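You operate a simulated robot arm through the tools that you are given. There is no shell and no other tool.

You are at the controls of a simulated two-armed robot. One attempt, no reset.

## Task
Pick the black stones and yellow twigs out of the beans on the blue mat.
Fine: both stones into the grey dish, both twigs into the pink dish; the clumps stay.

It is judged by the outcome, as a careful person would: the job done as asked, and still so three seconds after it is handed in. It fails if anything else is knocked over, pushed out of place, dropped, spilled or broken.

## Robot
Two 7-joint arms with two-finger parallel grippers on one trunk that stands fixed in place. Base frame: the origin is at the foot of the trunk, x ahead of it, y to its left, z up; the work surface is at about z = 860. Lengths are in mm, angles in degrees, forces in N, time in s.
The left shoulder is at [71, 156, 1155], the right one opposite. Each reaches about 1231 mm from its shoulder. Payload 3.91 kg a hand.
Tool frame (each hand has its own): the origin (TCP) lies between the finger pads and is the grasp point; the fingertips stand 30 mm ahead of it; z points along the fingers, y is the line along which they close. Largest opening 110 mm; finger width 20, thickness 10; the body of the gripper, 48 by 112 mm, starts 55 mm behind the TCP.
Orientation is that of the tool frame in the base frame, as a unit quaternion [w, x, y, z]. With the fingers straight down and closing along the base's y, the tool's x points along the base's -x, its y along +y and its z along -z.

## Interface
- The arms move only by the tool send_rows. It takes "left_increments", "right_increments" or both (then of equal length, played together; a hand with none holds still); each is a list of rows, each an object of numbers (a shift or turn left out is 0, a gripper value left out holds the last): "ax", "ay", "az": the turn, a rotation vector about the tool's x, y, z in degrees; "tx", "ty", "tz": the shift along the tool's x, y, z in mm; "gripper": the gripper command, from -1 (shut) to 1 (fully open), values between in proportion. In form: [{"ax": .., "ay": .., "az": .., "tx": .., "ty": .., "tz": .., "gripper": ..}, ...]. A call has 1 to 20 rows; each row is the pose to reach, as a shift and turn from the pose commanded when the call began, along the tool's axes at that moment. Rows are played at 5 a second. More than 50 mm and 8.6 degrees between two rows, or a gripper value outside its range, and nothing of the call is played. A pose out of reach is approached as far as the arm can. The call stops where the force on the tool passes 40 N (or 10 N more than at its start, if that is more) or the arm is blocked; 0.2 s more then pass. Each finger travels about 108 mm/s and halts on what it meets, pressing with about 42 N; the grip force reading is that of the motor and also rises with nothing between the fingers. The clock runs only during rows and for 0.2 s after the last one: add rows that repeat a pose to give the fingers time. It gives the time, the measured TCP pose, the force on the tool (base axes), the opening and the grip force at its end, in the units of the frame above (readings bear some noise), with the torque about the TCP (base axes, N m) and any sound that the robot's microphone picked up, and new pictures: "show" is both (left out), scene, wrist or none (wrist: the cameras of the hands that moved).
- Cameras (640 x 400 px; columns grow to the right, rows downward): "scene" is now at [143.1, 11.3, 1395.6]; the picture's right is [0.12, -0.99, 0.00], its down [-0.43, -0.05, -0.90] and it looks along [0.89, 0.11, -0.44] (base axes); focal length 315 px, centre (320, 200). "left" rides on the left gripper at [72, -17, -103] in its tool frame; the picture's right is [0.23, 0.97, 0.00], its down [-0.76, 0.18, -0.62] and it looks along [-0.61, 0.14, 0.78] (tool axes); focal length 222 px, centre (320, 200). "right" rides on the right gripper at [72, 17, -103] in its tool frame; the picture's right is [-0.23, 0.97, 0.00], its down [-0.76, -0.18, -0.62] and it looks along [-0.61, -0.14, 0.78] (tool axes); focal length 222 px, centre (320, 200).
- slide_trunk(by): slides the trunk up (or, below 0, down) by that many mm; the arms and the scene camera ride with it, the base frame stays. It gives what a move gives, with no picture.
- head_to(pan, tilt): turns the head with the scene camera to pan (to the left, within 86 degrees either way) and tilt (down, from -29 to 69), counted from straight ahead of the robot. It gives what a move gives, and a new picture of the scene camera.
- measure_at(camera, pixels): there is no depth. For up to 12 entries [column, row, z] of the newest picture of that camera ("zoom" is the newest enlarged one), the place [x, y] in the base frame at which the ray of that pixel passes the height z, good to about 2 mm. It takes no simulated time.
- inspect(camera, box): a new picture of the part [left, top, right, bottom] of that camera's present view, enlarged. It takes no simulated time.
- finish_job(): hands the job in; it is judged then, once.

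Unless the task says otherwise, let go and move clear before handing in.

The tools are called after ">>>" by a JSON object that holds its "api" and its "payload". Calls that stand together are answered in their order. send_rows: Moves the arms, as the interface text tells. Its arguments: {"type":"object","properties":{"left_increments":{"type":"array"},"right_increments":{"type":"array"},"show":{"type":"string","enum":["both","scene","wrist","none"]}},"required":[]} The other tools are called the same way: slide_trunk (by) moves the trunk up or down; head_to (pan, tilt) turns the head that bears the scene camera; measure_at (camera, pixels) gives the place at which the rays of pixels pass given heights; inspect (camera, box) takes an enlarged picture of a part of a camera's view; finish_job () hands the job in.

At the start:

```text
clock: 0.0
left_eef_pos: [669.4, 573.2, 1197.4]
left_ee_rot: [0.0, -0.001, 1.0, 0.0]
left_ft_force: [0.4, 0.2, -0.6]
left_ft_torque: [0.02, 0.02, 0.01]
left_opening: 110.1
left_grip_force: 0.2
right_eef_pos: [721.5, -156.7, 1242.9]
right_ee_rot: [0.0, 0.0, 1.0, 0.0]
right_ft_force: [0.2, 0.2, 0.2]
right_ft_torque: [0.0, 0.0, -0.01]
right_opening: 109.7
right_grip_force: 0.0
trunk travel left (down, up): [-600.0, 340.0]
head pan, tilt (commanded): [7.0, 25.8]
```

scene: 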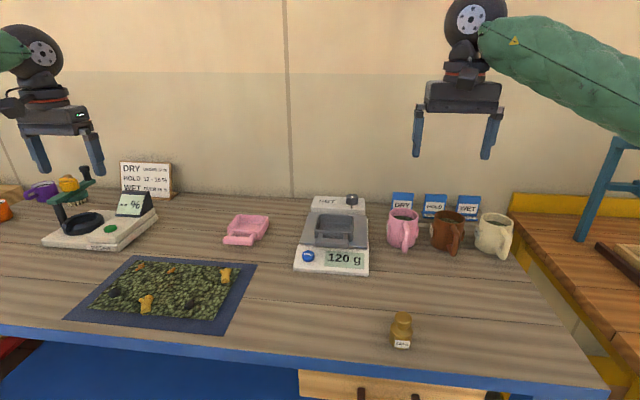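
right: 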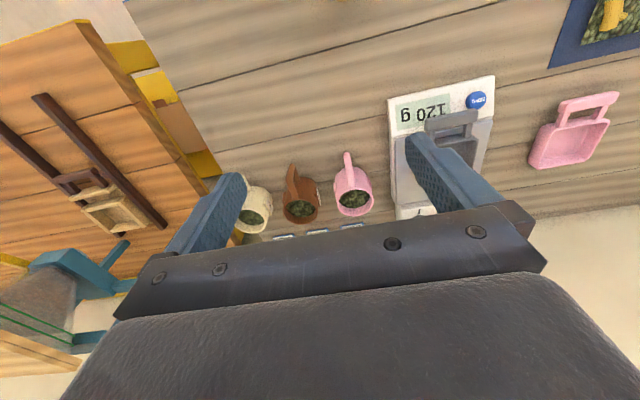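
left: 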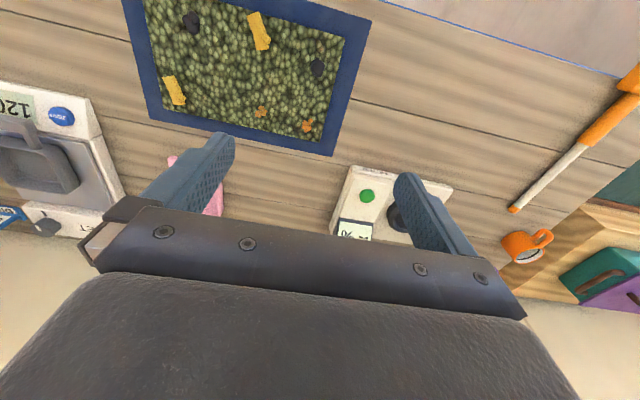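

The left wrist view shows the mat with two black stones (about 191,22 and 318,68), two yellow twigs (259,31 and 174,90), and two orange clumps (261,111 and 307,126). I'll zoom in on both views before moving.

>>> {"api": "inspect", "payload": {"camera": "left", "box": [120, 0, 380, 160]}}

>>> {"api": "inspect", "payload": {"camera": "scene", "box": [60, 190, 380, 390]}}

```text
2.46 times, centred on (250, 80) of left
```

zoom: 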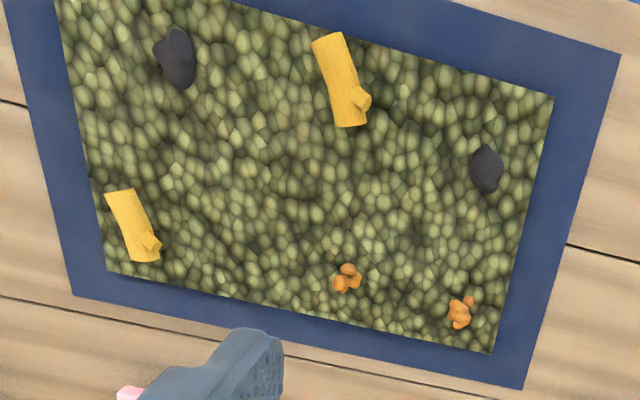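

```text
2.00 times, centred on (220, 290) of scene
```

zoom: 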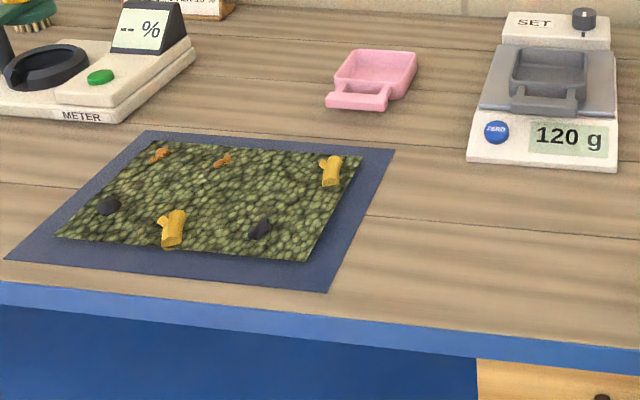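

The targets are clear in both views. I'll measure their places from both cameras at candidate heights to pin down height too.

>>> {"api": "measure_at", "payload": {"camera": "left", "pixels": [[191.5, 22.3, 870], [258.9, 31.2, 870], [317.5, 67.4, 870], [174, 90.2, 870], [261, 111.7, 870], [307.3, 125.1, 870], [191.5, 22.3, 890], [258.9, 31.2, 890], [317.5, 67.4, 890], [174, 90.2, 890]]}}

>>> {"api": "measure_at", "payload": {"camera": "zoom", "pixels": [[260, 229, 870], [172, 229, 870], [109, 206, 870], [330, 171, 870], [222, 161, 870], [160, 155, 870], [260, 229, 890], [172, 229, 890], [109, 206, 890], [330, 171, 890]]}}

>>> {"api": "measure_at", "payload": {"camera": "scene", "pixels": [[247, 229, 880], [239, 240, 870], [335, 230, 930], [334, 243, 930], [255, 262, 860], [131, 256, 860], [66, 318, 860], [222, 334, 860]]}}

```text
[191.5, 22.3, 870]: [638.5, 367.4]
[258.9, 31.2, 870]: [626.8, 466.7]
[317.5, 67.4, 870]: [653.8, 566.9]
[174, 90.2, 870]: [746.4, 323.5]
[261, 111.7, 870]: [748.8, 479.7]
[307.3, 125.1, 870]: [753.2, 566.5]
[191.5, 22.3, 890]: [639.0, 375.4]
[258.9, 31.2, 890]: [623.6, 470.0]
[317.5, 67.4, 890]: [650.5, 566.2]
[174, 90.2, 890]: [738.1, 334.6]
```

```text
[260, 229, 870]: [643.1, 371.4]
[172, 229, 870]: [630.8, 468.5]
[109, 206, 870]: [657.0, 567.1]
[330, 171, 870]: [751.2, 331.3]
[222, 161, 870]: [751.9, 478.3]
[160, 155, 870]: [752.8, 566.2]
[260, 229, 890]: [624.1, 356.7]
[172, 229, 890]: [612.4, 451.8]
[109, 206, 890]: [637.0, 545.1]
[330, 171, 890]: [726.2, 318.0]
```

```text
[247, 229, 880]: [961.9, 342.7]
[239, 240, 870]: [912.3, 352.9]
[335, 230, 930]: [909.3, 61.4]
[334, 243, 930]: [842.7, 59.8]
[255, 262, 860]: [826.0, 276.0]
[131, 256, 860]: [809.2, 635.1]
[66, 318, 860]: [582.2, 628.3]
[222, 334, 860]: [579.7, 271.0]
```

Both cameras agree at about z≈870–873: stones near (641,369) and (654,567), twigs near (628,467) and (748,328). I'll zoom tightly on each item and both dishes to read orientation and size.

>>> {"api": "inspect", "payload": {"camera": "left", "box": [230, 5, 290, 57]}}

>>> {"api": "inspect", "payload": {"camera": "left", "box": [150, 65, 200, 115]}}

>>> {"api": "inspect", "payload": {"camera": "scene", "box": [280, 180, 390, 280]}}

>>> {"api": "inspect", "payload": {"camera": "scene", "box": [210, 200, 290, 260]}}

```text
7.69 times, centred on (260, 31) of left
```

zoom: 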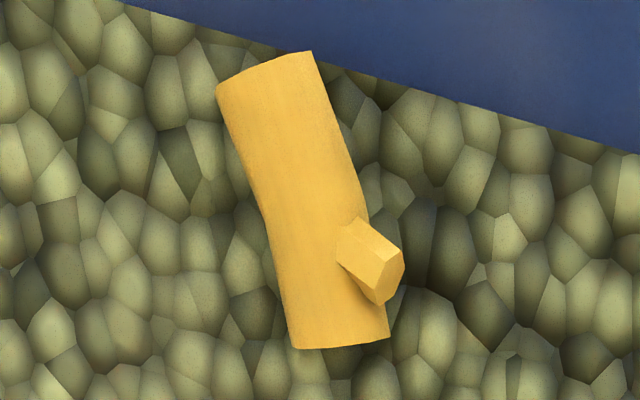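

```text
8.00 times, centred on (175, 90) of left
```

zoom: 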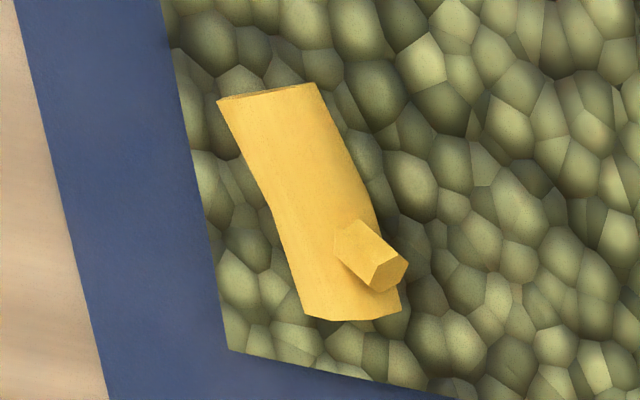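

```text
4.00 times, centred on (335, 230) of scene
```

zoom: 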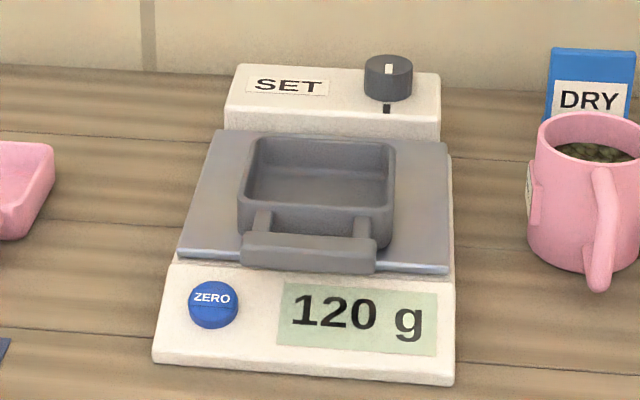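

```text
6.67 times, centred on (250, 230) of scene
```

zoom: 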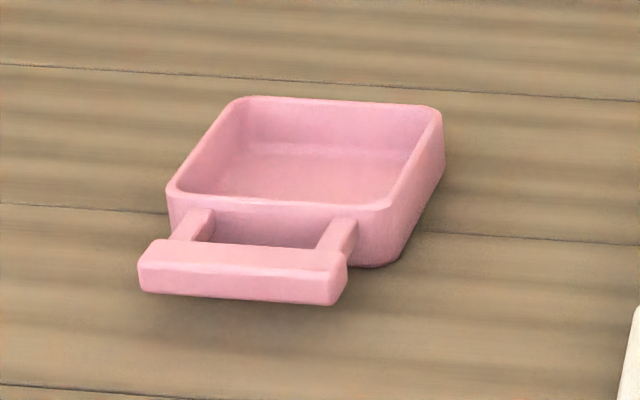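

The twigs are about 40×15 mm lying roughly along x, with a small side stub. I'll measure the pink dish corners in this zoom.

>>> {"api": "measure_at", "payload": {"camera": "zoom", "pixels": [[378, 268, 860], [390, 205, 880], [390, 205, 890], [175, 190, 885], [240, 100, 885], [435, 110, 885], [390, 205, 885], [240, 260, 875], [300, 170, 865], [442, 175, 860]]}}

>>> {"api": "inspect", "payload": {"camera": "right", "box": [380, 70, 640, 230]}}

```text
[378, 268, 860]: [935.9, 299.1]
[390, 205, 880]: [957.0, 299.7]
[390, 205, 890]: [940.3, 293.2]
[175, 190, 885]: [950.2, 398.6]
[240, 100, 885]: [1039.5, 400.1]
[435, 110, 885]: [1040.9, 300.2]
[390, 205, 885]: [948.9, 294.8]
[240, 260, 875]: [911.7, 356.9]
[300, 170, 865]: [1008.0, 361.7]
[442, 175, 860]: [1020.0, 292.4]
```

```text
2.46 times, centred on (510, 150) of right
```

zoom: 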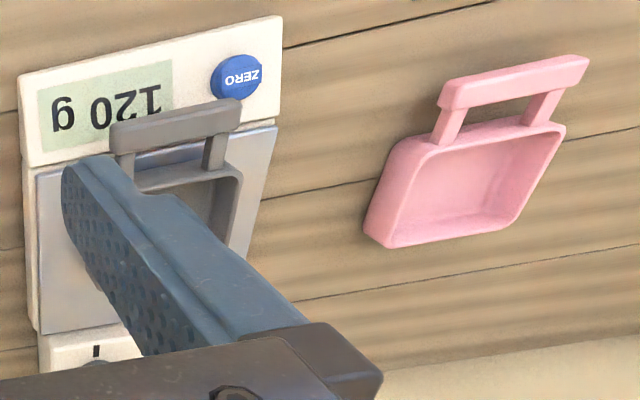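

The pink dish looks about 95 mm square centred near (993,348). I'll cross-check with the right wrist camera for rim height and the grey dish's place.

>>> {"api": "measure_at", "payload": {"camera": "zoom", "pixels": [[385, 245, 885], [505, 226, 885], [563, 130, 885], [428, 140, 885], [385, 245, 895], [505, 226, 895], [563, 130, 895], [238, 172, 945], [175, 112, 935], [280, 125, 900]]}}

>>> {"api": "inspect", "payload": {"camera": "scene", "box": [290, 190, 380, 250]}}

```text
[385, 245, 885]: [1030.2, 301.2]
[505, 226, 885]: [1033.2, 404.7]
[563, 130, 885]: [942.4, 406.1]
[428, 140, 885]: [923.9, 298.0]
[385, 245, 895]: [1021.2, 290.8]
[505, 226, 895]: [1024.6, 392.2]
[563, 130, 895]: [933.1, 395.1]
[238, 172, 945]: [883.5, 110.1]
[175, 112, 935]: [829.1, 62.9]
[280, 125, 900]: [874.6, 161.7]
```

```text
6.67 times, centred on (335, 220) of scene
```

zoom: 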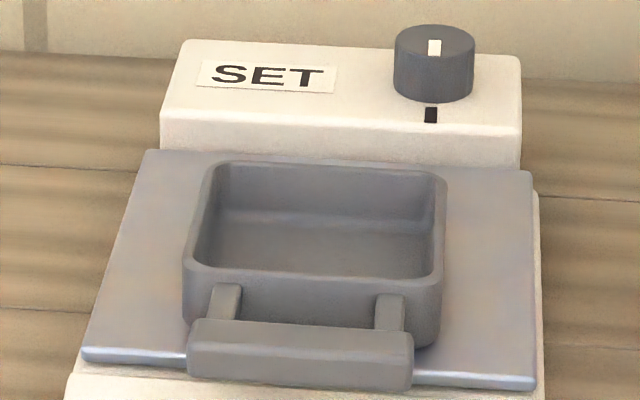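

Pink rim comes out at about z≈887, spanning x≈945–1037, y≈297–402. Now the grey dish's rim in this zoom at several heights, to match the (883,110) near-left corner.

>>> {"api": "measure_at", "payload": {"camera": "zoom", "pixels": [[188, 262, 925], [188, 262, 935], [188, 262, 945], [188, 262, 915], [440, 275, 925], [440, 178, 925], [215, 165, 925], [90, 350, 905], [530, 380, 905], [300, 350, 915]]}}

>>> {"api": "measure_at", "payload": {"camera": "right", "pixels": [[476.7, 138.6, 925], [476.7, 138.6, 935], [476.7, 138.6, 915], [493, 120, 895], [493, 120, 905]]}}

```text
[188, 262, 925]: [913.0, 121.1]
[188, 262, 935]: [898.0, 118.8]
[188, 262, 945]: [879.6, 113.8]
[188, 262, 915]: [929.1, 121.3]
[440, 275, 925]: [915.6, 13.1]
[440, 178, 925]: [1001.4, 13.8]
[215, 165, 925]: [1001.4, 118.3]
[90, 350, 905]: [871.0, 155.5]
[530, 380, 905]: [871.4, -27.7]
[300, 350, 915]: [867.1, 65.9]
```

```text
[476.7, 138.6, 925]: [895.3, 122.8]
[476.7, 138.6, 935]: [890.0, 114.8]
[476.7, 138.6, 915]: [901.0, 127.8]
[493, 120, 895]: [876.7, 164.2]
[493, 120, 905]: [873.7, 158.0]
```

The grey rim sits at about z≈937, bowl centred near (938,66); pink bowl centred near (992,348), rim ≈887. Now I'll bring the left hand over the mat at a moderate height for a close look.

>>> {"api": "send_rows", "payload": {"left_increments": [{"tx": 6, "ty": -20, "tz": 20}, {"tx": 12, "ty": -45, "tz": 40}, {"tx": 18, "ty": -70, "tz": 60}, {"tx": 24, "ty": -95, "tz": 80}, {"tx": 29, "ty": -115, "tz": 100}, {"tx": 29, "ty": -123, "tz": 117}, {"tx": 29, "ty": -123, "tz": 117}], "show": "both"}}

```text
clock: 1.6
left_eef_pos: [639.2, 448.4, 1078.3]
left_ee_rot: [0.0, -0.001, 1.0, 0.0]
left_ft_force: [0.0, 0.1, 0.2]
left_ft_torque: [-0.03, 0.01, -0.02]
left_opening: 109.7
left_grip_force: 0.1
right_eef_pos: [722.5, -157.9, 1243.7]
right_ee_rot: [0.0, 0.0, 1.0, 0.0]
right_ft_force: [0.2, -0.7, 0.3]
right_ft_torque: [0.03, -0.04, 0.0]
right_opening: 110.2
right_grip_force: 0.0
trunk travel left (down, up): [-600.0, 340.0]
head pan, tilt (commanded): [7.0, 25.8]
```

scene: 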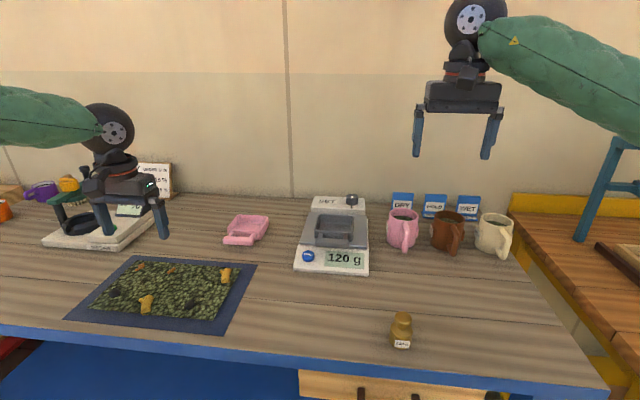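
left: 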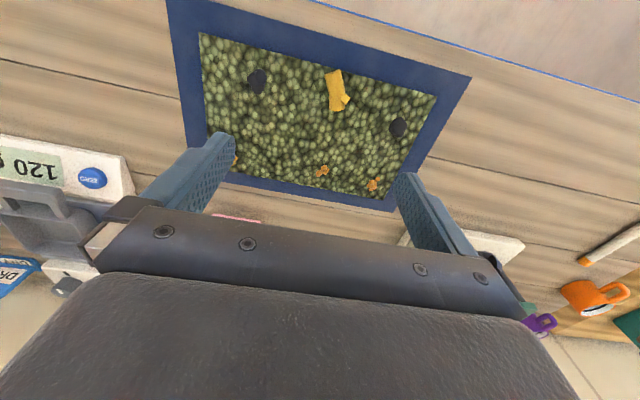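

From this height the stones are at (257,81) and (398,127), and twig A at (337,91). I'll zoom in on these for orientation and accurate measurement.

>>> {"api": "inspect", "payload": {"camera": "left", "box": [232, 60, 282, 92]}}

>>> {"api": "inspect", "payload": {"camera": "left", "box": [312, 66, 362, 116]}}

>>> {"api": "inspect", "payload": {"camera": "left", "box": [374, 110, 424, 142]}}

>>> {"api": "measure_at", "payload": {"camera": "left", "pixels": [[257, 81, 870], [257, 81, 880], [337, 91, 870], [337, 91, 880], [398, 127, 870], [398, 127, 880], [322, 170, 870], [373, 185, 870]]}}

```text
12.50 times, centred on (257, 76) of left
```

zoom: 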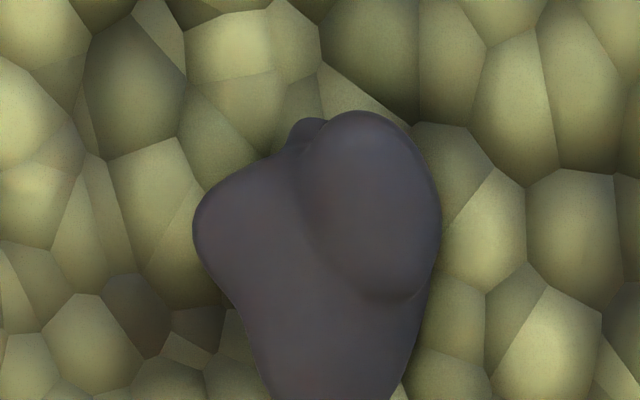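

```text
8.00 times, centred on (337, 91) of left
```

zoom: 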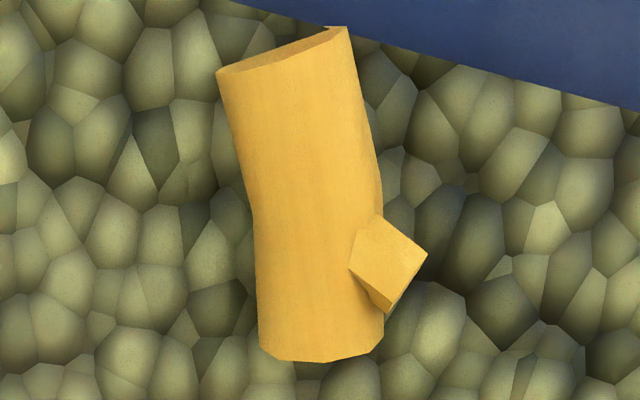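

```text
12.50 times, centred on (399, 126) of left
```

zoom: 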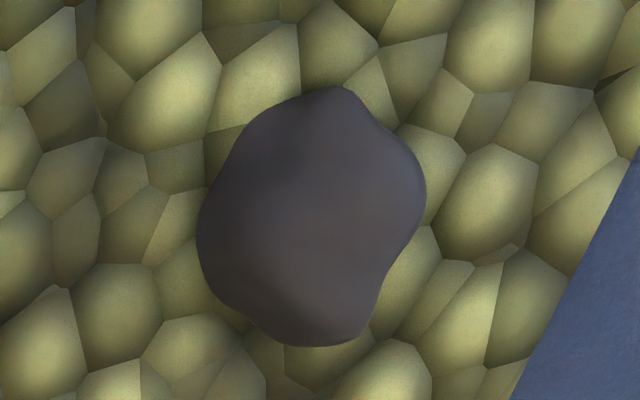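

```text
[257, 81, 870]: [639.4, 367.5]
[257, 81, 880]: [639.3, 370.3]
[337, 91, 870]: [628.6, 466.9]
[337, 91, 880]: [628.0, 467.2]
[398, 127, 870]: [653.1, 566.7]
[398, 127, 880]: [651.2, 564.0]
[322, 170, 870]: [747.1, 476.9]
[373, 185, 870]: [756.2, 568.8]
```

The stones are about 30 mm wide and stand proud of the beans, so a straight-down grip along y should work. First target is stone 1 at about (640,369): I'll move above it with a 75 mm opening and check alignment.

>>> {"api": "send_rows", "payload": {"left_increments": [{"ty": -27, "tz": 10, "gripper": 0.36}, {"ty": -54, "tz": 35}, {"ty": -80, "tz": 65}, {"ty": -80, "tz": 95}, {"ty": -80, "tz": 125}, {"ty": -80, "tz": 140}, {"ty": -80, "tz": 140}], "show": "both"}}

```text
clock: 3.2
left_eef_pos: [641.0, 370.0, 938.6]
left_ee_rot: [0.0, 0.0, 1.0, 0.0]
left_ft_force: [-0.3, 0.4, -0.6]
left_ft_torque: [-0.01, 0.02, -0.02]
left_opening: 74.7
left_grip_force: 0.1
right_eef_pos: [722.5, -156.4, 1243.1]
right_ee_rot: [-0.001, 0.0, 1.0, 0.0]
right_ft_force: [0.2, 0.3, 0.4]
right_ft_torque: [-0.03, -0.01, -0.01]
right_opening: 110.1
right_grip_force: 0.1
trunk travel left (down, up): [-600.0, 340.0]
head pan, tilt (commanded): [7.0, 25.8]
```

scene: 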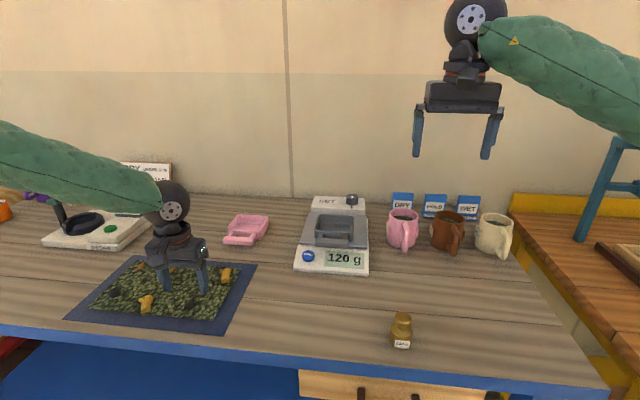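
left: 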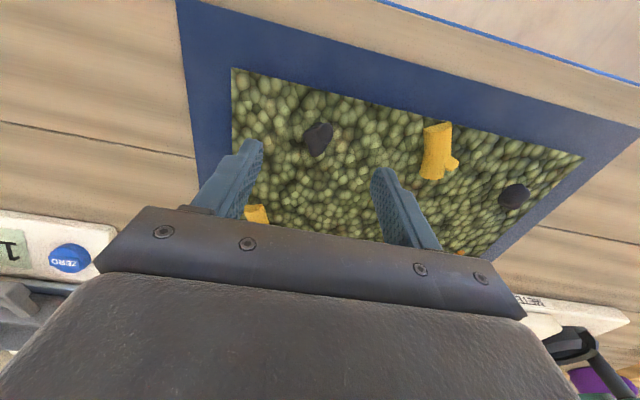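

The stone at (317,140) lies between the fingers as expected. I'll measure its outline more exactly from here.

>>> {"api": "inspect", "payload": {"camera": "left", "box": [270, 110, 366, 170]}}

>>> {"api": "inspect", "payload": {"camera": "scene", "box": [140, 250, 236, 310]}}

>>> {"api": "measure_at", "payload": {"camera": "left", "pixels": [[317, 140, 870], [317, 140, 880], [303, 138, 873], [332, 138, 873], [320, 124, 873], [318, 156, 873]]}}

```text
6.67 times, centred on (318, 140) of left
```

zoom: 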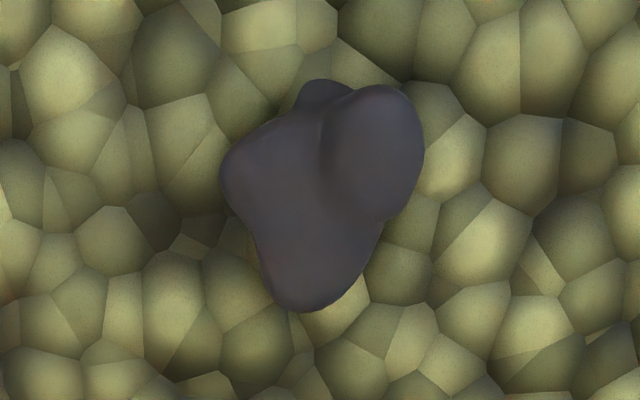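

```text
6.67 times, centred on (188, 280) of scene
```

zoom: 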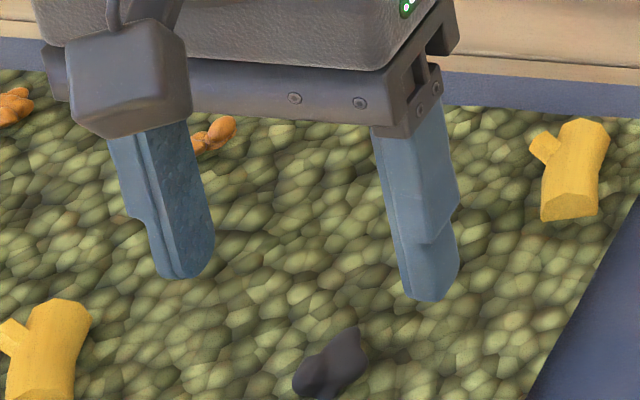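

```text
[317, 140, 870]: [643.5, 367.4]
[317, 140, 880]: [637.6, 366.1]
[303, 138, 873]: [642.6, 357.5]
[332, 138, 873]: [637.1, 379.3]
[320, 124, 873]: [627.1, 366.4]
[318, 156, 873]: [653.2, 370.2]
```

Stone 1 is centred at about (640,368), roughly 22 mm across y, widest near x≈637. I'll descend to TCP z≈905 and look.

>>> {"api": "send_rows", "payload": {"left_increments": [{"tx": 2, "ty": -2, "tz": 8, "gripper": 0.0}, {"tx": 2, "ty": -2, "tz": 18}, {"tx": 2, "ty": -2, "tz": 26}, {"tx": 2, "ty": -2, "tz": 32}, {"tx": 2, "ty": -2, "tz": 34}], "show": "both"}}

>>> {"api": "inspect", "payload": {"camera": "scene", "box": [140, 260, 236, 320]}}

>>> {"api": "inspect", "payload": {"camera": "left", "box": [240, 100, 400, 200]}}

```text
clock: 4.4
left_eef_pos: [637.6, 369.0, 907.7]
left_ee_rot: [0.0, -0.001, 1.0, -0.001]
left_ft_force: [-0.2, -0.6, -1.1]
left_ft_torque: [-0.01, 0.02, 0.01]
left_opening: 54.9
left_grip_force: 0.0
right_eef_pos: [721.9, -157.4, 1243.3]
right_ee_rot: [0.001, -0.001, 1.0, 0.0]
right_ft_force: [-0.1, 0.3, 1.0]
right_ft_torque: [-0.02, 0.01, -0.02]
right_opening: 110.3
right_grip_force: 0.1
trunk travel left (down, up): [-600.0, 340.0]
head pan, tilt (commanded): [7.0, 25.8]
```

scene: 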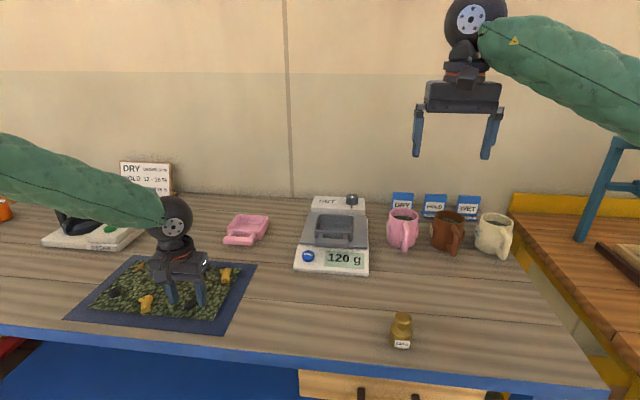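
left: 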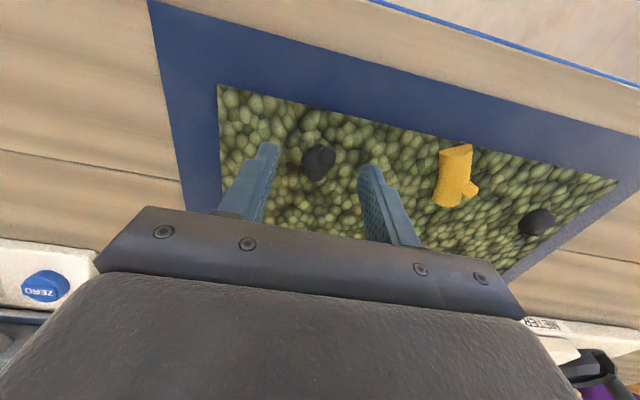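

```text
6.67 times, centred on (188, 290) of scene
```

zoom: 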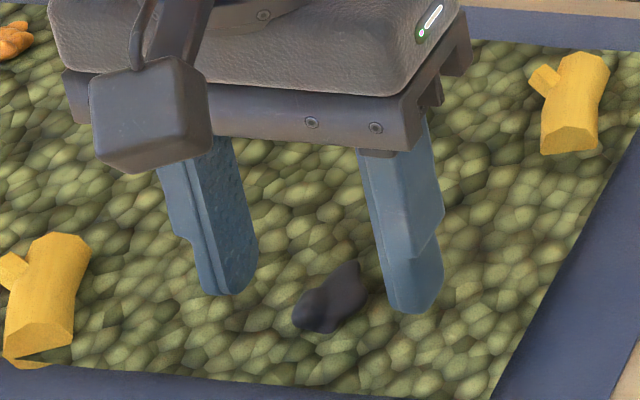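

```text
4.00 times, centred on (320, 150) of left
```

zoom: 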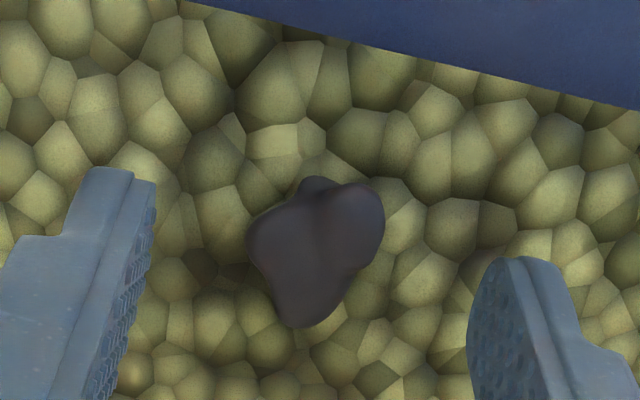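

Fingers straddle the stone symmetrically (stone at zoom (315,248), gap centre ≈(315,235)), tips at z≈877 and no contact. I'll lower a further 6 mm slowly watching the force.

>>> {"api": "send_rows", "payload": {"left_increments": [{"tz": 2}, {"tz": 4}, {"tz": 6}, {"tz": 6}], "show": "wrist"}}

>>> {"api": "inspect", "payload": {"camera": "scene", "box": [156, 275, 220, 315]}}

```text
clock: 5.4
left_eef_pos: [638.0, 369.0, 902.2]
left_ee_rot: [0.0, 0.0, 1.0, 0.001]
left_ft_force: [0.0, -0.4, -0.2]
left_ft_torque: [-0.02, 0.01, -0.03]
left_opening: 54.8
left_grip_force: 0.0
right_eef_pos: [722.8, -157.3, 1242.5]
right_ee_rot: [0.0, 0.0, 1.0, 0.0]
right_ft_force: [0.5, -0.2, -0.1]
right_ft_torque: [-0.01, -0.01, 0.03]
right_opening: 109.9
right_grip_force: 0.1
trunk travel left (down, up): [-600.0, 340.0]
head pan, tilt (commanded): [7.0, 25.8]
```

left: 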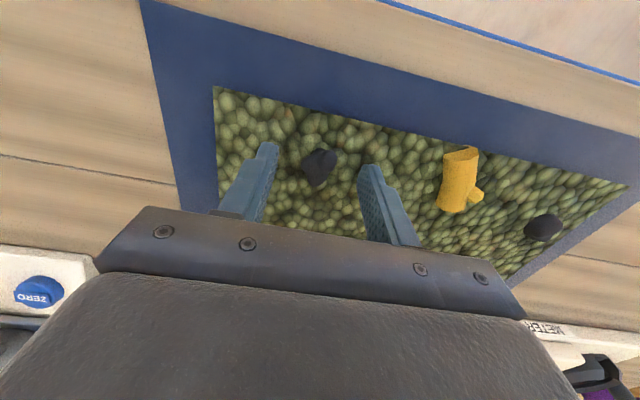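

```text
10.00 times, centred on (188, 295) of scene
```

zoom: 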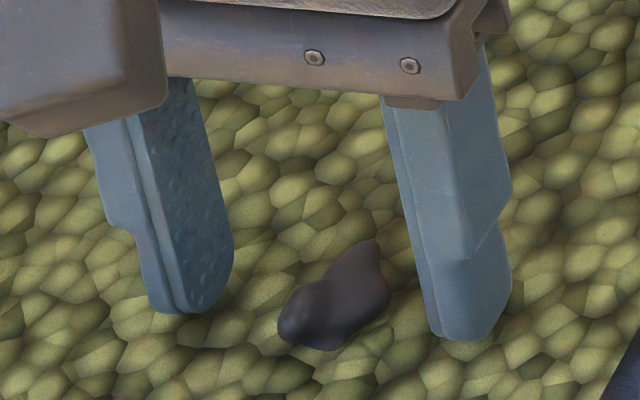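

No contact yet at tip z≈872, with contact shadows close beneath the tips. I'll lower up to 4 mm more in 1 mm steps to get a low grip.

>>> {"api": "send_rows", "payload": {"left_increments": [{"tz": 1}, {"tz": 2}, {"tz": 3}, {"tz": 4}, {"tz": 4}], "show": "wrist"}}

>>> {"api": "inspect", "payload": {"camera": "scene", "box": [156, 275, 220, 315]}}

```text
clock: 6.6
left_eef_pos: [638.0, 369.0, 896.3]
left_ee_rot: [0.0, -0.001, 1.0, 0.0]
left_ft_force: [1.4, -0.2, -0.3]
left_ft_torque: [0.0, 0.0, 0.01]
left_opening: 55.1
left_grip_force: 0.0
right_eef_pos: [723.0, -157.7, 1243.9]
right_ee_rot: [0.0, 0.001, 1.0, 0.0]
right_ft_force: [0.7, -0.2, 0.4]
right_ft_torque: [0.01, -0.02, 0.03]
right_opening: 110.1
right_grip_force: 0.1
trunk travel left (down, up): [-600.0, 340.0]
head pan, tilt (commanded): [7.0, 25.8]
```

left: 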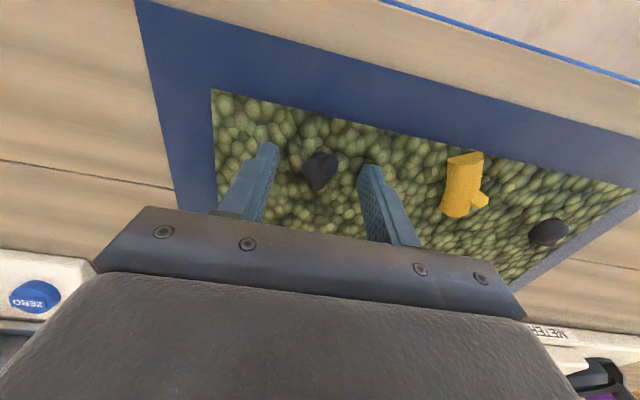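

```text
10.00 times, centred on (188, 295) of scene
```

zoom: 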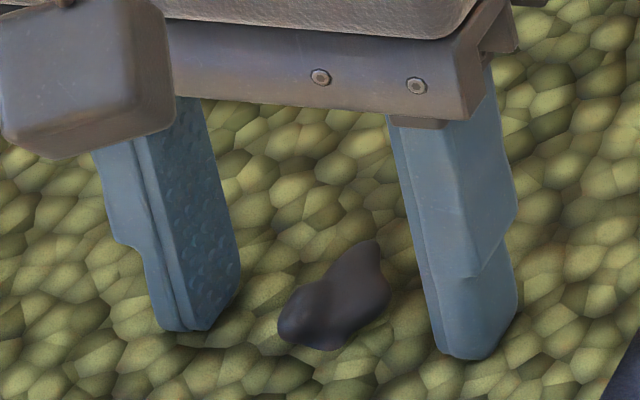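

The tips now just touch the bean surface visually (z≈867), without force. I'll lift 1.5 mm and close on the stone.

>>> {"api": "send_rows", "payload": {"left_increments": [{"tz": -1.5}, {"tz": -1.5, "gripper": -1}, {"tz": -1.5}, {"tz": -1.5}, {"tz": -1.5}], "show": "wrist"}}

>>> {"api": "inspect", "payload": {"camera": "scene", "box": [156, 275, 220, 315]}}

>>> {"api": "inspect", "payload": {"camera": "left", "box": [240, 100, 400, 200]}}

```text
clock: 7.8
left_eef_pos: [637.6, 368.7, 898.0]
left_ee_rot: [0.0, 0.0, 1.0, 0.001]
left_ft_force: [0.9, 0.4, 0.3]
left_ft_torque: [-0.01, 0.01, 0.03]
left_opening: 20.6
left_grip_force: 41.9
right_eef_pos: [722.9, -158.3, 1244.2]
right_ee_rot: [0.0, 0.0, 1.0, 0.0]
right_ft_force: [0.2, -0.1, 0.6]
right_ft_torque: [-0.02, -0.02, 0.02]
right_opening: 109.7
right_grip_force: 0.3
trunk travel left (down, up): [-600.0, 340.0]
head pan, tilt (commanded): [7.0, 25.8]
```

left: 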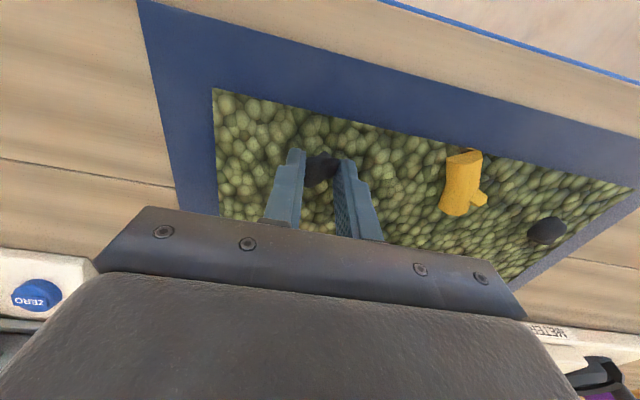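

```text
10.00 times, centred on (188, 295) of scene
```

zoom: 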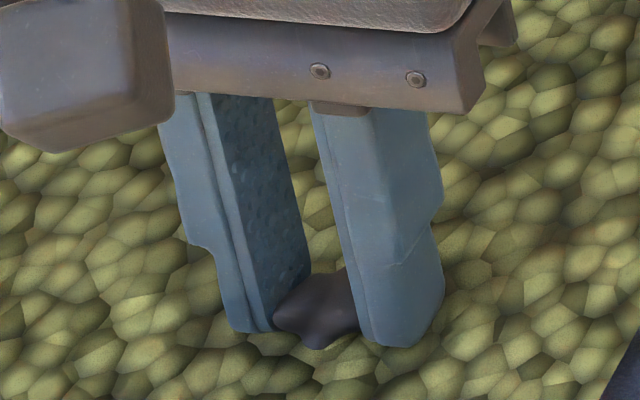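

```text
4.00 times, centred on (320, 150) of left
```

zoom: 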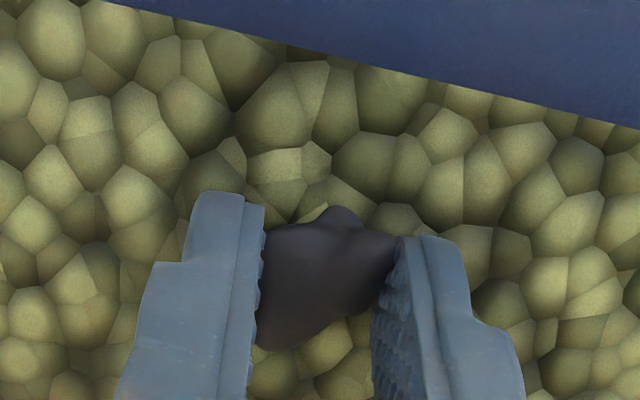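

The stone is held: opening 20.6 mm, grip 42 N. I'll lift it straight up 60 mm and check.

>>> {"api": "send_rows", "payload": {"left_increments": [{"tz": -5}, {"tz": -15}, {"tz": -30}, {"tz": -50}, {"tz": -70}, {"tz": -90}, {"tz": -90}], "show": "both"}}

>>> {"api": "inspect", "payload": {"camera": "left", "box": [240, 100, 400, 200]}}

>>> {"api": "inspect", "payload": {"camera": "scene", "box": [130, 230, 258, 330]}}

```text
clock: 9.4
left_eef_pos: [638.9, 367.2, 987.6]
left_ee_rot: [0.0, -0.001, 1.0, 0.0]
left_ft_force: [0.7, -0.5, -0.1]
left_ft_torque: [0.01, -0.02, 0.01]
left_opening: 20.7
left_grip_force: 42.5
right_eef_pos: [722.9, -157.0, 1242.5]
right_ee_rot: [-0.001, 0.0, 1.0, 0.0]
right_ft_force: [0.0, -0.7, -0.1]
right_ft_torque: [0.0, 0.0, 0.0]
right_opening: 109.9
right_grip_force: 0.0
trunk travel left (down, up): [-600.0, 340.0]
head pan, tilt (commanded): [7.0, 25.8]
```

scene: 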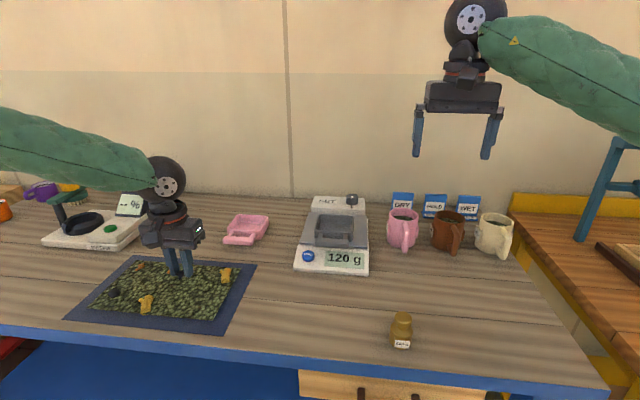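
left: 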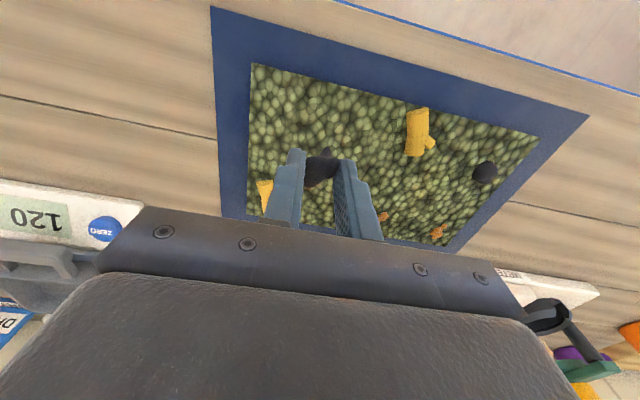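

```text
4.00 times, centred on (320, 150) of left
```

zoom: 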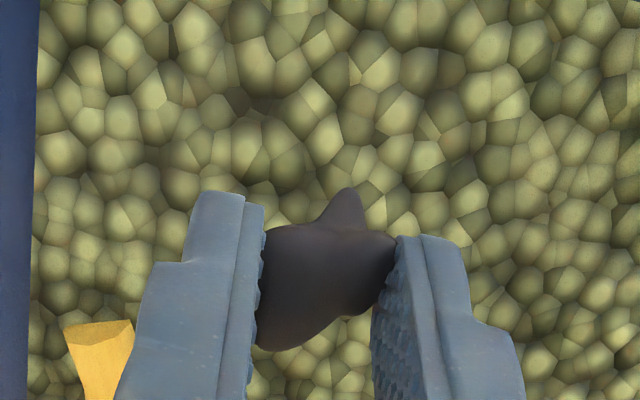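

```text
4.00 times, centred on (194, 280) of scene
```

zoom: 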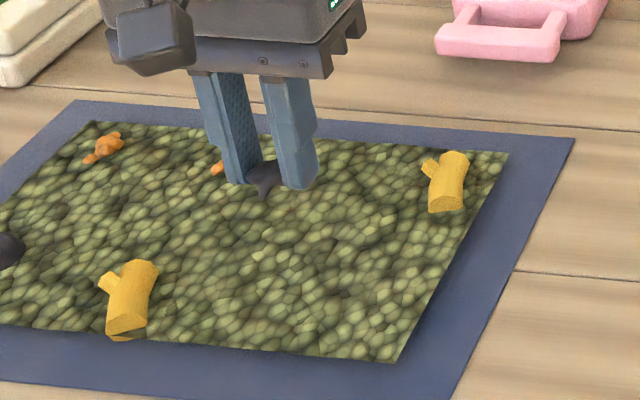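

Stone 1 is securely held at z≈988. I'll raise a little and carry it over to above the grey dish at about (936,66), staying high at z≈1060.

>>> {"api": "send_rows", "payload": {"left_increments": [{"tz": -20}, {"tz": -45, "tx": -10, "ty": -10}, {"tz": -70, "tx": -30, "ty": -30}, {"tz": -75, "tx": -55, "ty": -55}, {"tz": -75, "tx": -80, "ty": -80}, {"tz": -75, "tx": -105, "ty": -105}, {"tz": -75, "tx": -130, "ty": -130}, {"tz": -75, "tx": -155, "ty": -155}, {"tz": -75, "tx": -180, "ty": -180}, {"tz": -75, "tx": -205, "ty": -205}, {"tz": -75, "tx": -230, "ty": -230}, {"tz": -75, "tx": -255, "ty": -255}, {"tz": -75, "tx": -275, "ty": -280}, {"tz": -75, "tx": -290, "ty": -298}, {"tz": -75, "tx": -298, "ty": -303}, {"tz": -75, "tx": -298, "ty": -303}], "show": "both"}}

```text
clock: 12.8
left_eef_pos: [848.8, 149.3, 1070.1]
left_ee_rot: [0.0, 0.0, 1.0, 0.0]
left_ft_force: [-0.4, -0.1, -0.5]
left_ft_torque: [0.01, 0.0, -0.02]
left_opening: 20.5
left_grip_force: 41.9
left hand out of reach, approached as far as the arm can: row 11, 12, 13, 14, 15, 16
right_eef_pos: [723.0, -157.8, 1243.3]
right_ee_rot: [0.001, 0.0, 1.0, -0.001]
right_ft_force: [0.2, -0.3, -0.2]
right_ft_torque: [-0.01, -0.03, 0.01]
right_opening: 110.3
right_grip_force: 0.1
trunk travel left (down, up): [-600.0, 340.0]
head pan, tilt (commanded): [7.0, 25.8]
```

scene: 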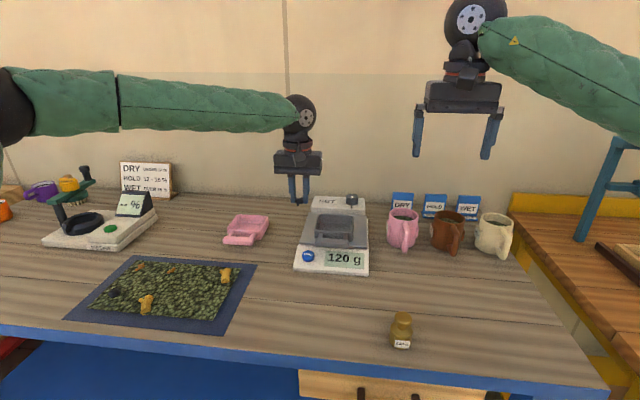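
left: 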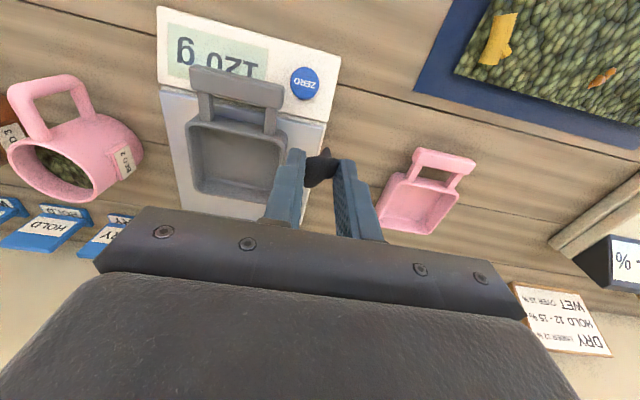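

The left arm hit its limit at (849,149,1070), likely a joint limit from keeping the hand's yaw fixed while crossing over. I'll try turning the hand clockwise (az +) to see whether that frees it.

>>> {"api": "send_rows", "payload": {"left_increments": [{"az": 0}, {"az": 7}, {"az": 14}, {"az": 21}, {"az": 28}, {"az": 35}, {"az": 35}, {"az": 35}], "show": "both"}}

```text
clock: 14.6
left_eef_pos: [847.8, 147.8, 1079.0]
left_ee_rot: [0.001, 0.302, 0.953, 0.0]
left_ft_force: [-0.8, 0.0, -0.3]
left_ft_torque: [0.0, 0.01, -0.01]
left_opening: 20.6
left_grip_force: 41.9
left hand out of reach, approached as far as the arm can: row 3, 4, 5, 6, 7, 8
right_eef_pos: [722.1, -157.4, 1242.4]
right_ee_rot: [0.0, 0.0, 1.0, -0.001]
right_ft_force: [-0.1, 0.3, 0.7]
right_ft_torque: [0.01, 0.01, 0.01]
right_opening: 110.1
right_grip_force: 0.0
trunk travel left (down, up): [-600.0, 340.0]
head pan, tilt (commanded): [7.0, 25.8]
```

scene: 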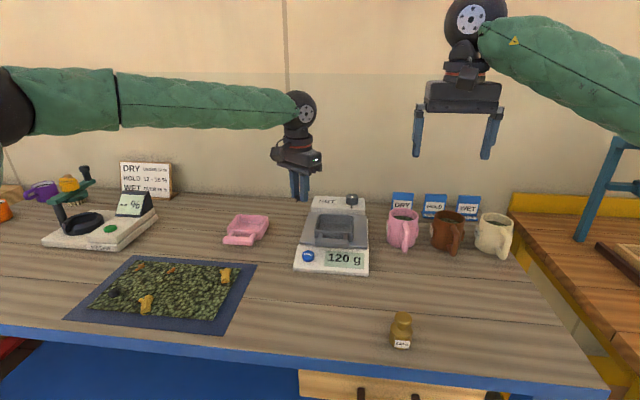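
left: 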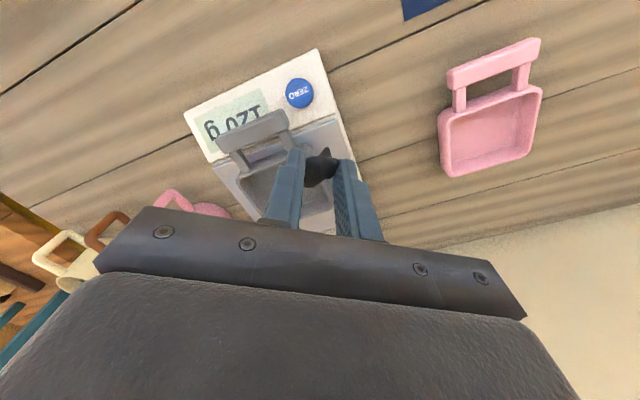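

Clockwise turning made it slightly worse (TCP drifted up to 1079). I'll turn the other way, back to zero and on to 30° counter-clockwise, and see whether that frees the reach.

>>> {"api": "send_rows", "payload": {"left_increments": [{"az": -8}, {"az": -16}, {"az": -24}, {"az": -32}, {"az": -40}, {"az": -48}, {"az": -56}, {"az": -64}, {"az": -64}], "show": "scene"}}

```text
clock: 16.6
left_eef_pos: [849.3, 148.8, 1081.1]
left_ee_rot: [0.0, -0.251, 0.968, -0.001]
left_ft_force: [-0.8, 0.5, -0.3]
left_ft_torque: [-0.02, 0.01, 0.01]
left_opening: 20.5
left_grip_force: 42.7
right_eef_pos: [723.3, -157.5, 1243.2]
right_ee_rot: [0.001, 0.0, 1.0, 0.0]
right_ft_force: [-0.2, -0.1, -0.6]
right_ft_torque: [-0.02, 0.02, 0.0]
right_opening: 110.0
right_grip_force: 0.1
trunk travel left (down, up): [-600.0, 340.0]
head pan, tilt (commanded): [7.0, 25.8]
```

scene: 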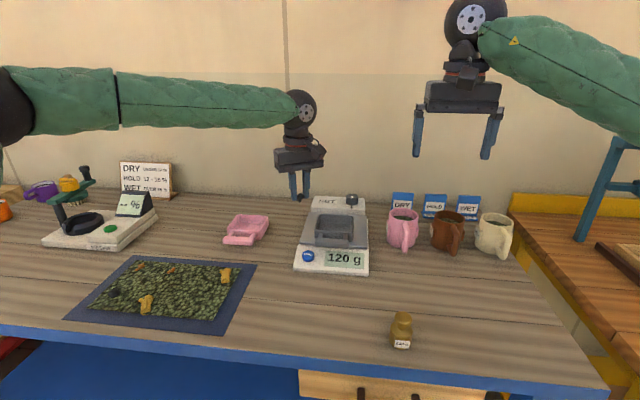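

Counter-clockwise turning caused no reach complaint. With the hand yawed ~29° I'll try the move on toward (938,66).

>>> {"api": "send_rows", "payload": {"left_increments": [{"tx": -7.5, "ty": -23}, {"tx": -15, "ty": -46}, {"tx": -22.5, "ty": -69.5}, {"tx": -30, "ty": -92.6}, {"tx": -37.5, "ty": -115.8}, {"tx": -37.5, "ty": -115.8}], "show": "both"}}

```text
clock: 18.0
left_eef_pos: [854.4, 152.4, 1090.4]
left_ee_rot: [0.001, -0.25, 0.968, 0.0]
left_ft_force: [-0.1, 0.7, -0.1]
left_ft_torque: [-0.01, 0.03, -0.01]
left_opening: 20.4
left_grip_force: 41.5
left hand out of reach, approached as far as the arm can: row 1, 2, 3, 4, 5, 6
right_eef_pos: [723.2, -156.7, 1241.9]
right_ee_rot: [0.0, 0.0, 1.0, 0.0]
right_ft_force: [-0.4, -0.3, -0.5]
right_ft_torque: [-0.01, -0.04, -0.02]
right_opening: 110.0
right_grip_force: 0.0
trunk travel left (down, up): [-600.0, 340.0]
head pan, tilt (commanded): [7.0, 25.8]
```

scene: 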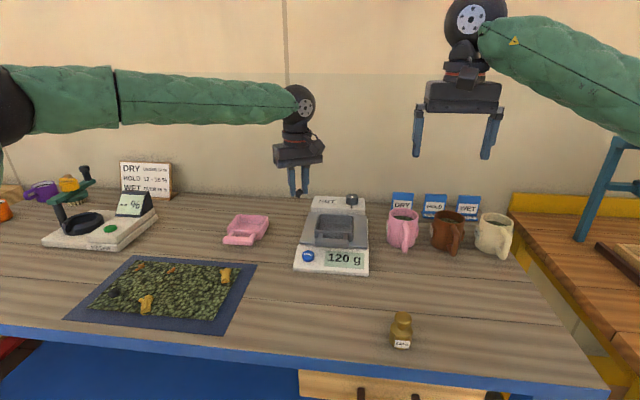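
left: 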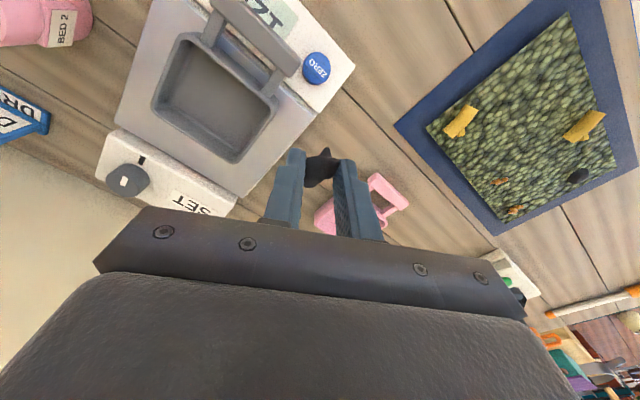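

The block is positional rather than yaw (clamped at about (854,152)). The IK may be path dependent, so I'll retract inward to about (620,70), restoring yaw, to get a different elbow posture before going forward.

>>> {"api": "send_rows", "payload": {"left_increments": [{"tx": 30, "ty": 5, "tz": 3, "az": 3.6}, {"tx": 61, "ty": 10, "tz": 6, "az": 7.2}, {"tx": 92, "ty": 16, "tz": 9, "az": 10.8}, {"tx": 122, "ty": 21, "tz": 12, "az": 14.5}, {"tx": 153, "ty": 26, "tz": 15, "az": 18}, {"tx": 183, "ty": 31, "tz": 18, "az": 21.7}, {"tx": 214, "ty": 37, "tz": 21, "az": 25.4}, {"tx": 244, "ty": 42, "tz": 25, "az": 29}, {"tx": 244, "ty": 42, "tz": 25, "az": 29}], "show": "scene"}}

```text
clock: 20.0
left_eef_pos: [618.0, 69.1, 1059.2]
left_ee_rot: [0.0, 0.0, 1.0, -0.001]
left_ft_force: [-0.9, 0.1, -0.6]
left_ft_torque: [0.0, 0.02, -0.01]
left_opening: 20.4
left_grip_force: 41.3
right_eef_pos: [722.4, -156.8, 1242.1]
right_ee_rot: [0.0, 0.0, 1.0, 0.0]
right_ft_force: [0.6, 0.4, 0.6]
right_ft_torque: [0.01, 0.02, -0.02]
right_opening: 110.0
right_grip_force: 0.0
trunk travel left (down, up): [-600.0, 340.0]
head pan, tilt (commanded): [7.0, 25.8]
```

scene: 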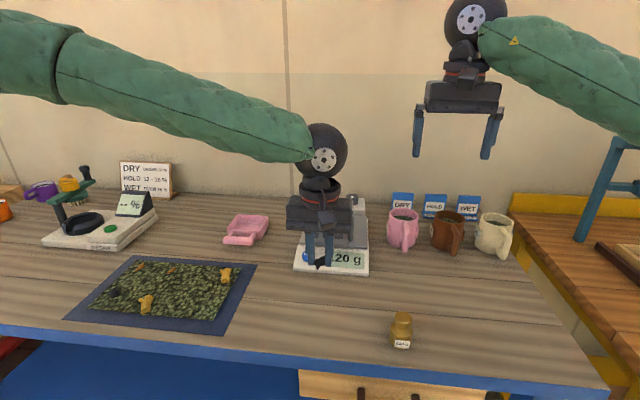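

It reached (618,69) easily, so crossing the midline is fine. Now I'll go straight forward at y≈68 and see how far it gets.

>>> {"api": "send_rows", "payload": {"left_increments": [{"tx": -30}, {"tx": -60}, {"tx": -90}, {"tx": -120}, {"tx": -150}, {"tx": -180}, {"tx": -210}, {"tx": -240}, {"tx": -270}, {"tx": -300}, {"tx": -318}, {"tx": -318}], "show": "scene"}}

```text
clock: 22.6
left_eef_pos: [847.6, 150.4, 1073.0]
left_ee_rot: [-0.001, -0.001, 1.0, 0.001]
left_ft_force: [0.0, -0.2, -0.1]
left_ft_torque: [0.0, 0.05, -0.01]
left_opening: 20.8
left_grip_force: 41.7
left hand out of reach, approached as far as the arm can: row 5, 6, 7, 8, 9, 10, 11, 12
right_eef_pos: [722.6, -156.9, 1242.9]
right_ee_rot: [0.0, -0.001, 1.0, 0.0]
right_ft_force: [0.7, -0.9, -0.3]
right_ft_torque: [0.04, 0.0, 0.0]
right_opening: 109.9
right_grip_force: 0.0
trunk travel left (down, up): [-600.0, 340.0]
head pan, tilt (commanded): [7.0, 25.8]
```

scene: 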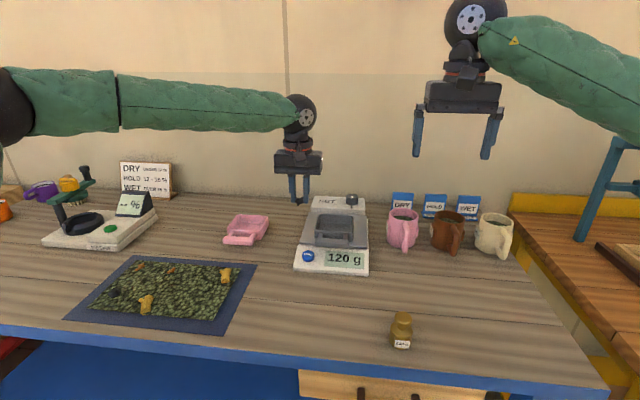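

The hand slid along an arc to (848,150), which means the elbow is pinned at a joint limit out to the left. I'll turn the head to look at the arm's posture.

>>> {"api": "head_to", "payload": {"pan": 60, "tilt": 15}}

```text
clock: 23.8
left_eef_pos: [846.9, 149.6, 1072.3]
left_ee_rot: [-0.001, 0.0, 1.0, 0.0]
left_ft_force: [-0.7, 1.2, -0.9]
left_ft_torque: [0.0, 0.01, 0.0]
left_opening: 20.6
left_grip_force: 42.4
right_eef_pos: [722.1, -157.9, 1242.6]
right_ee_rot: [0.0, 0.0, 1.0, 0.0]
right_ft_force: [0.0, 0.0, -0.3]
right_ft_torque: [-0.04, 0.0, 0.02]
right_opening: 110.1
right_grip_force: 0.1
trunk travel left (down, up): [-600.0, 340.0]
head pan, tilt (commanded): [60.0, 15.0]
```

scene: 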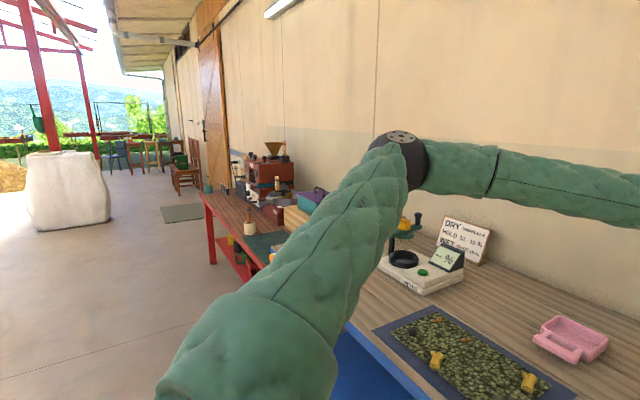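

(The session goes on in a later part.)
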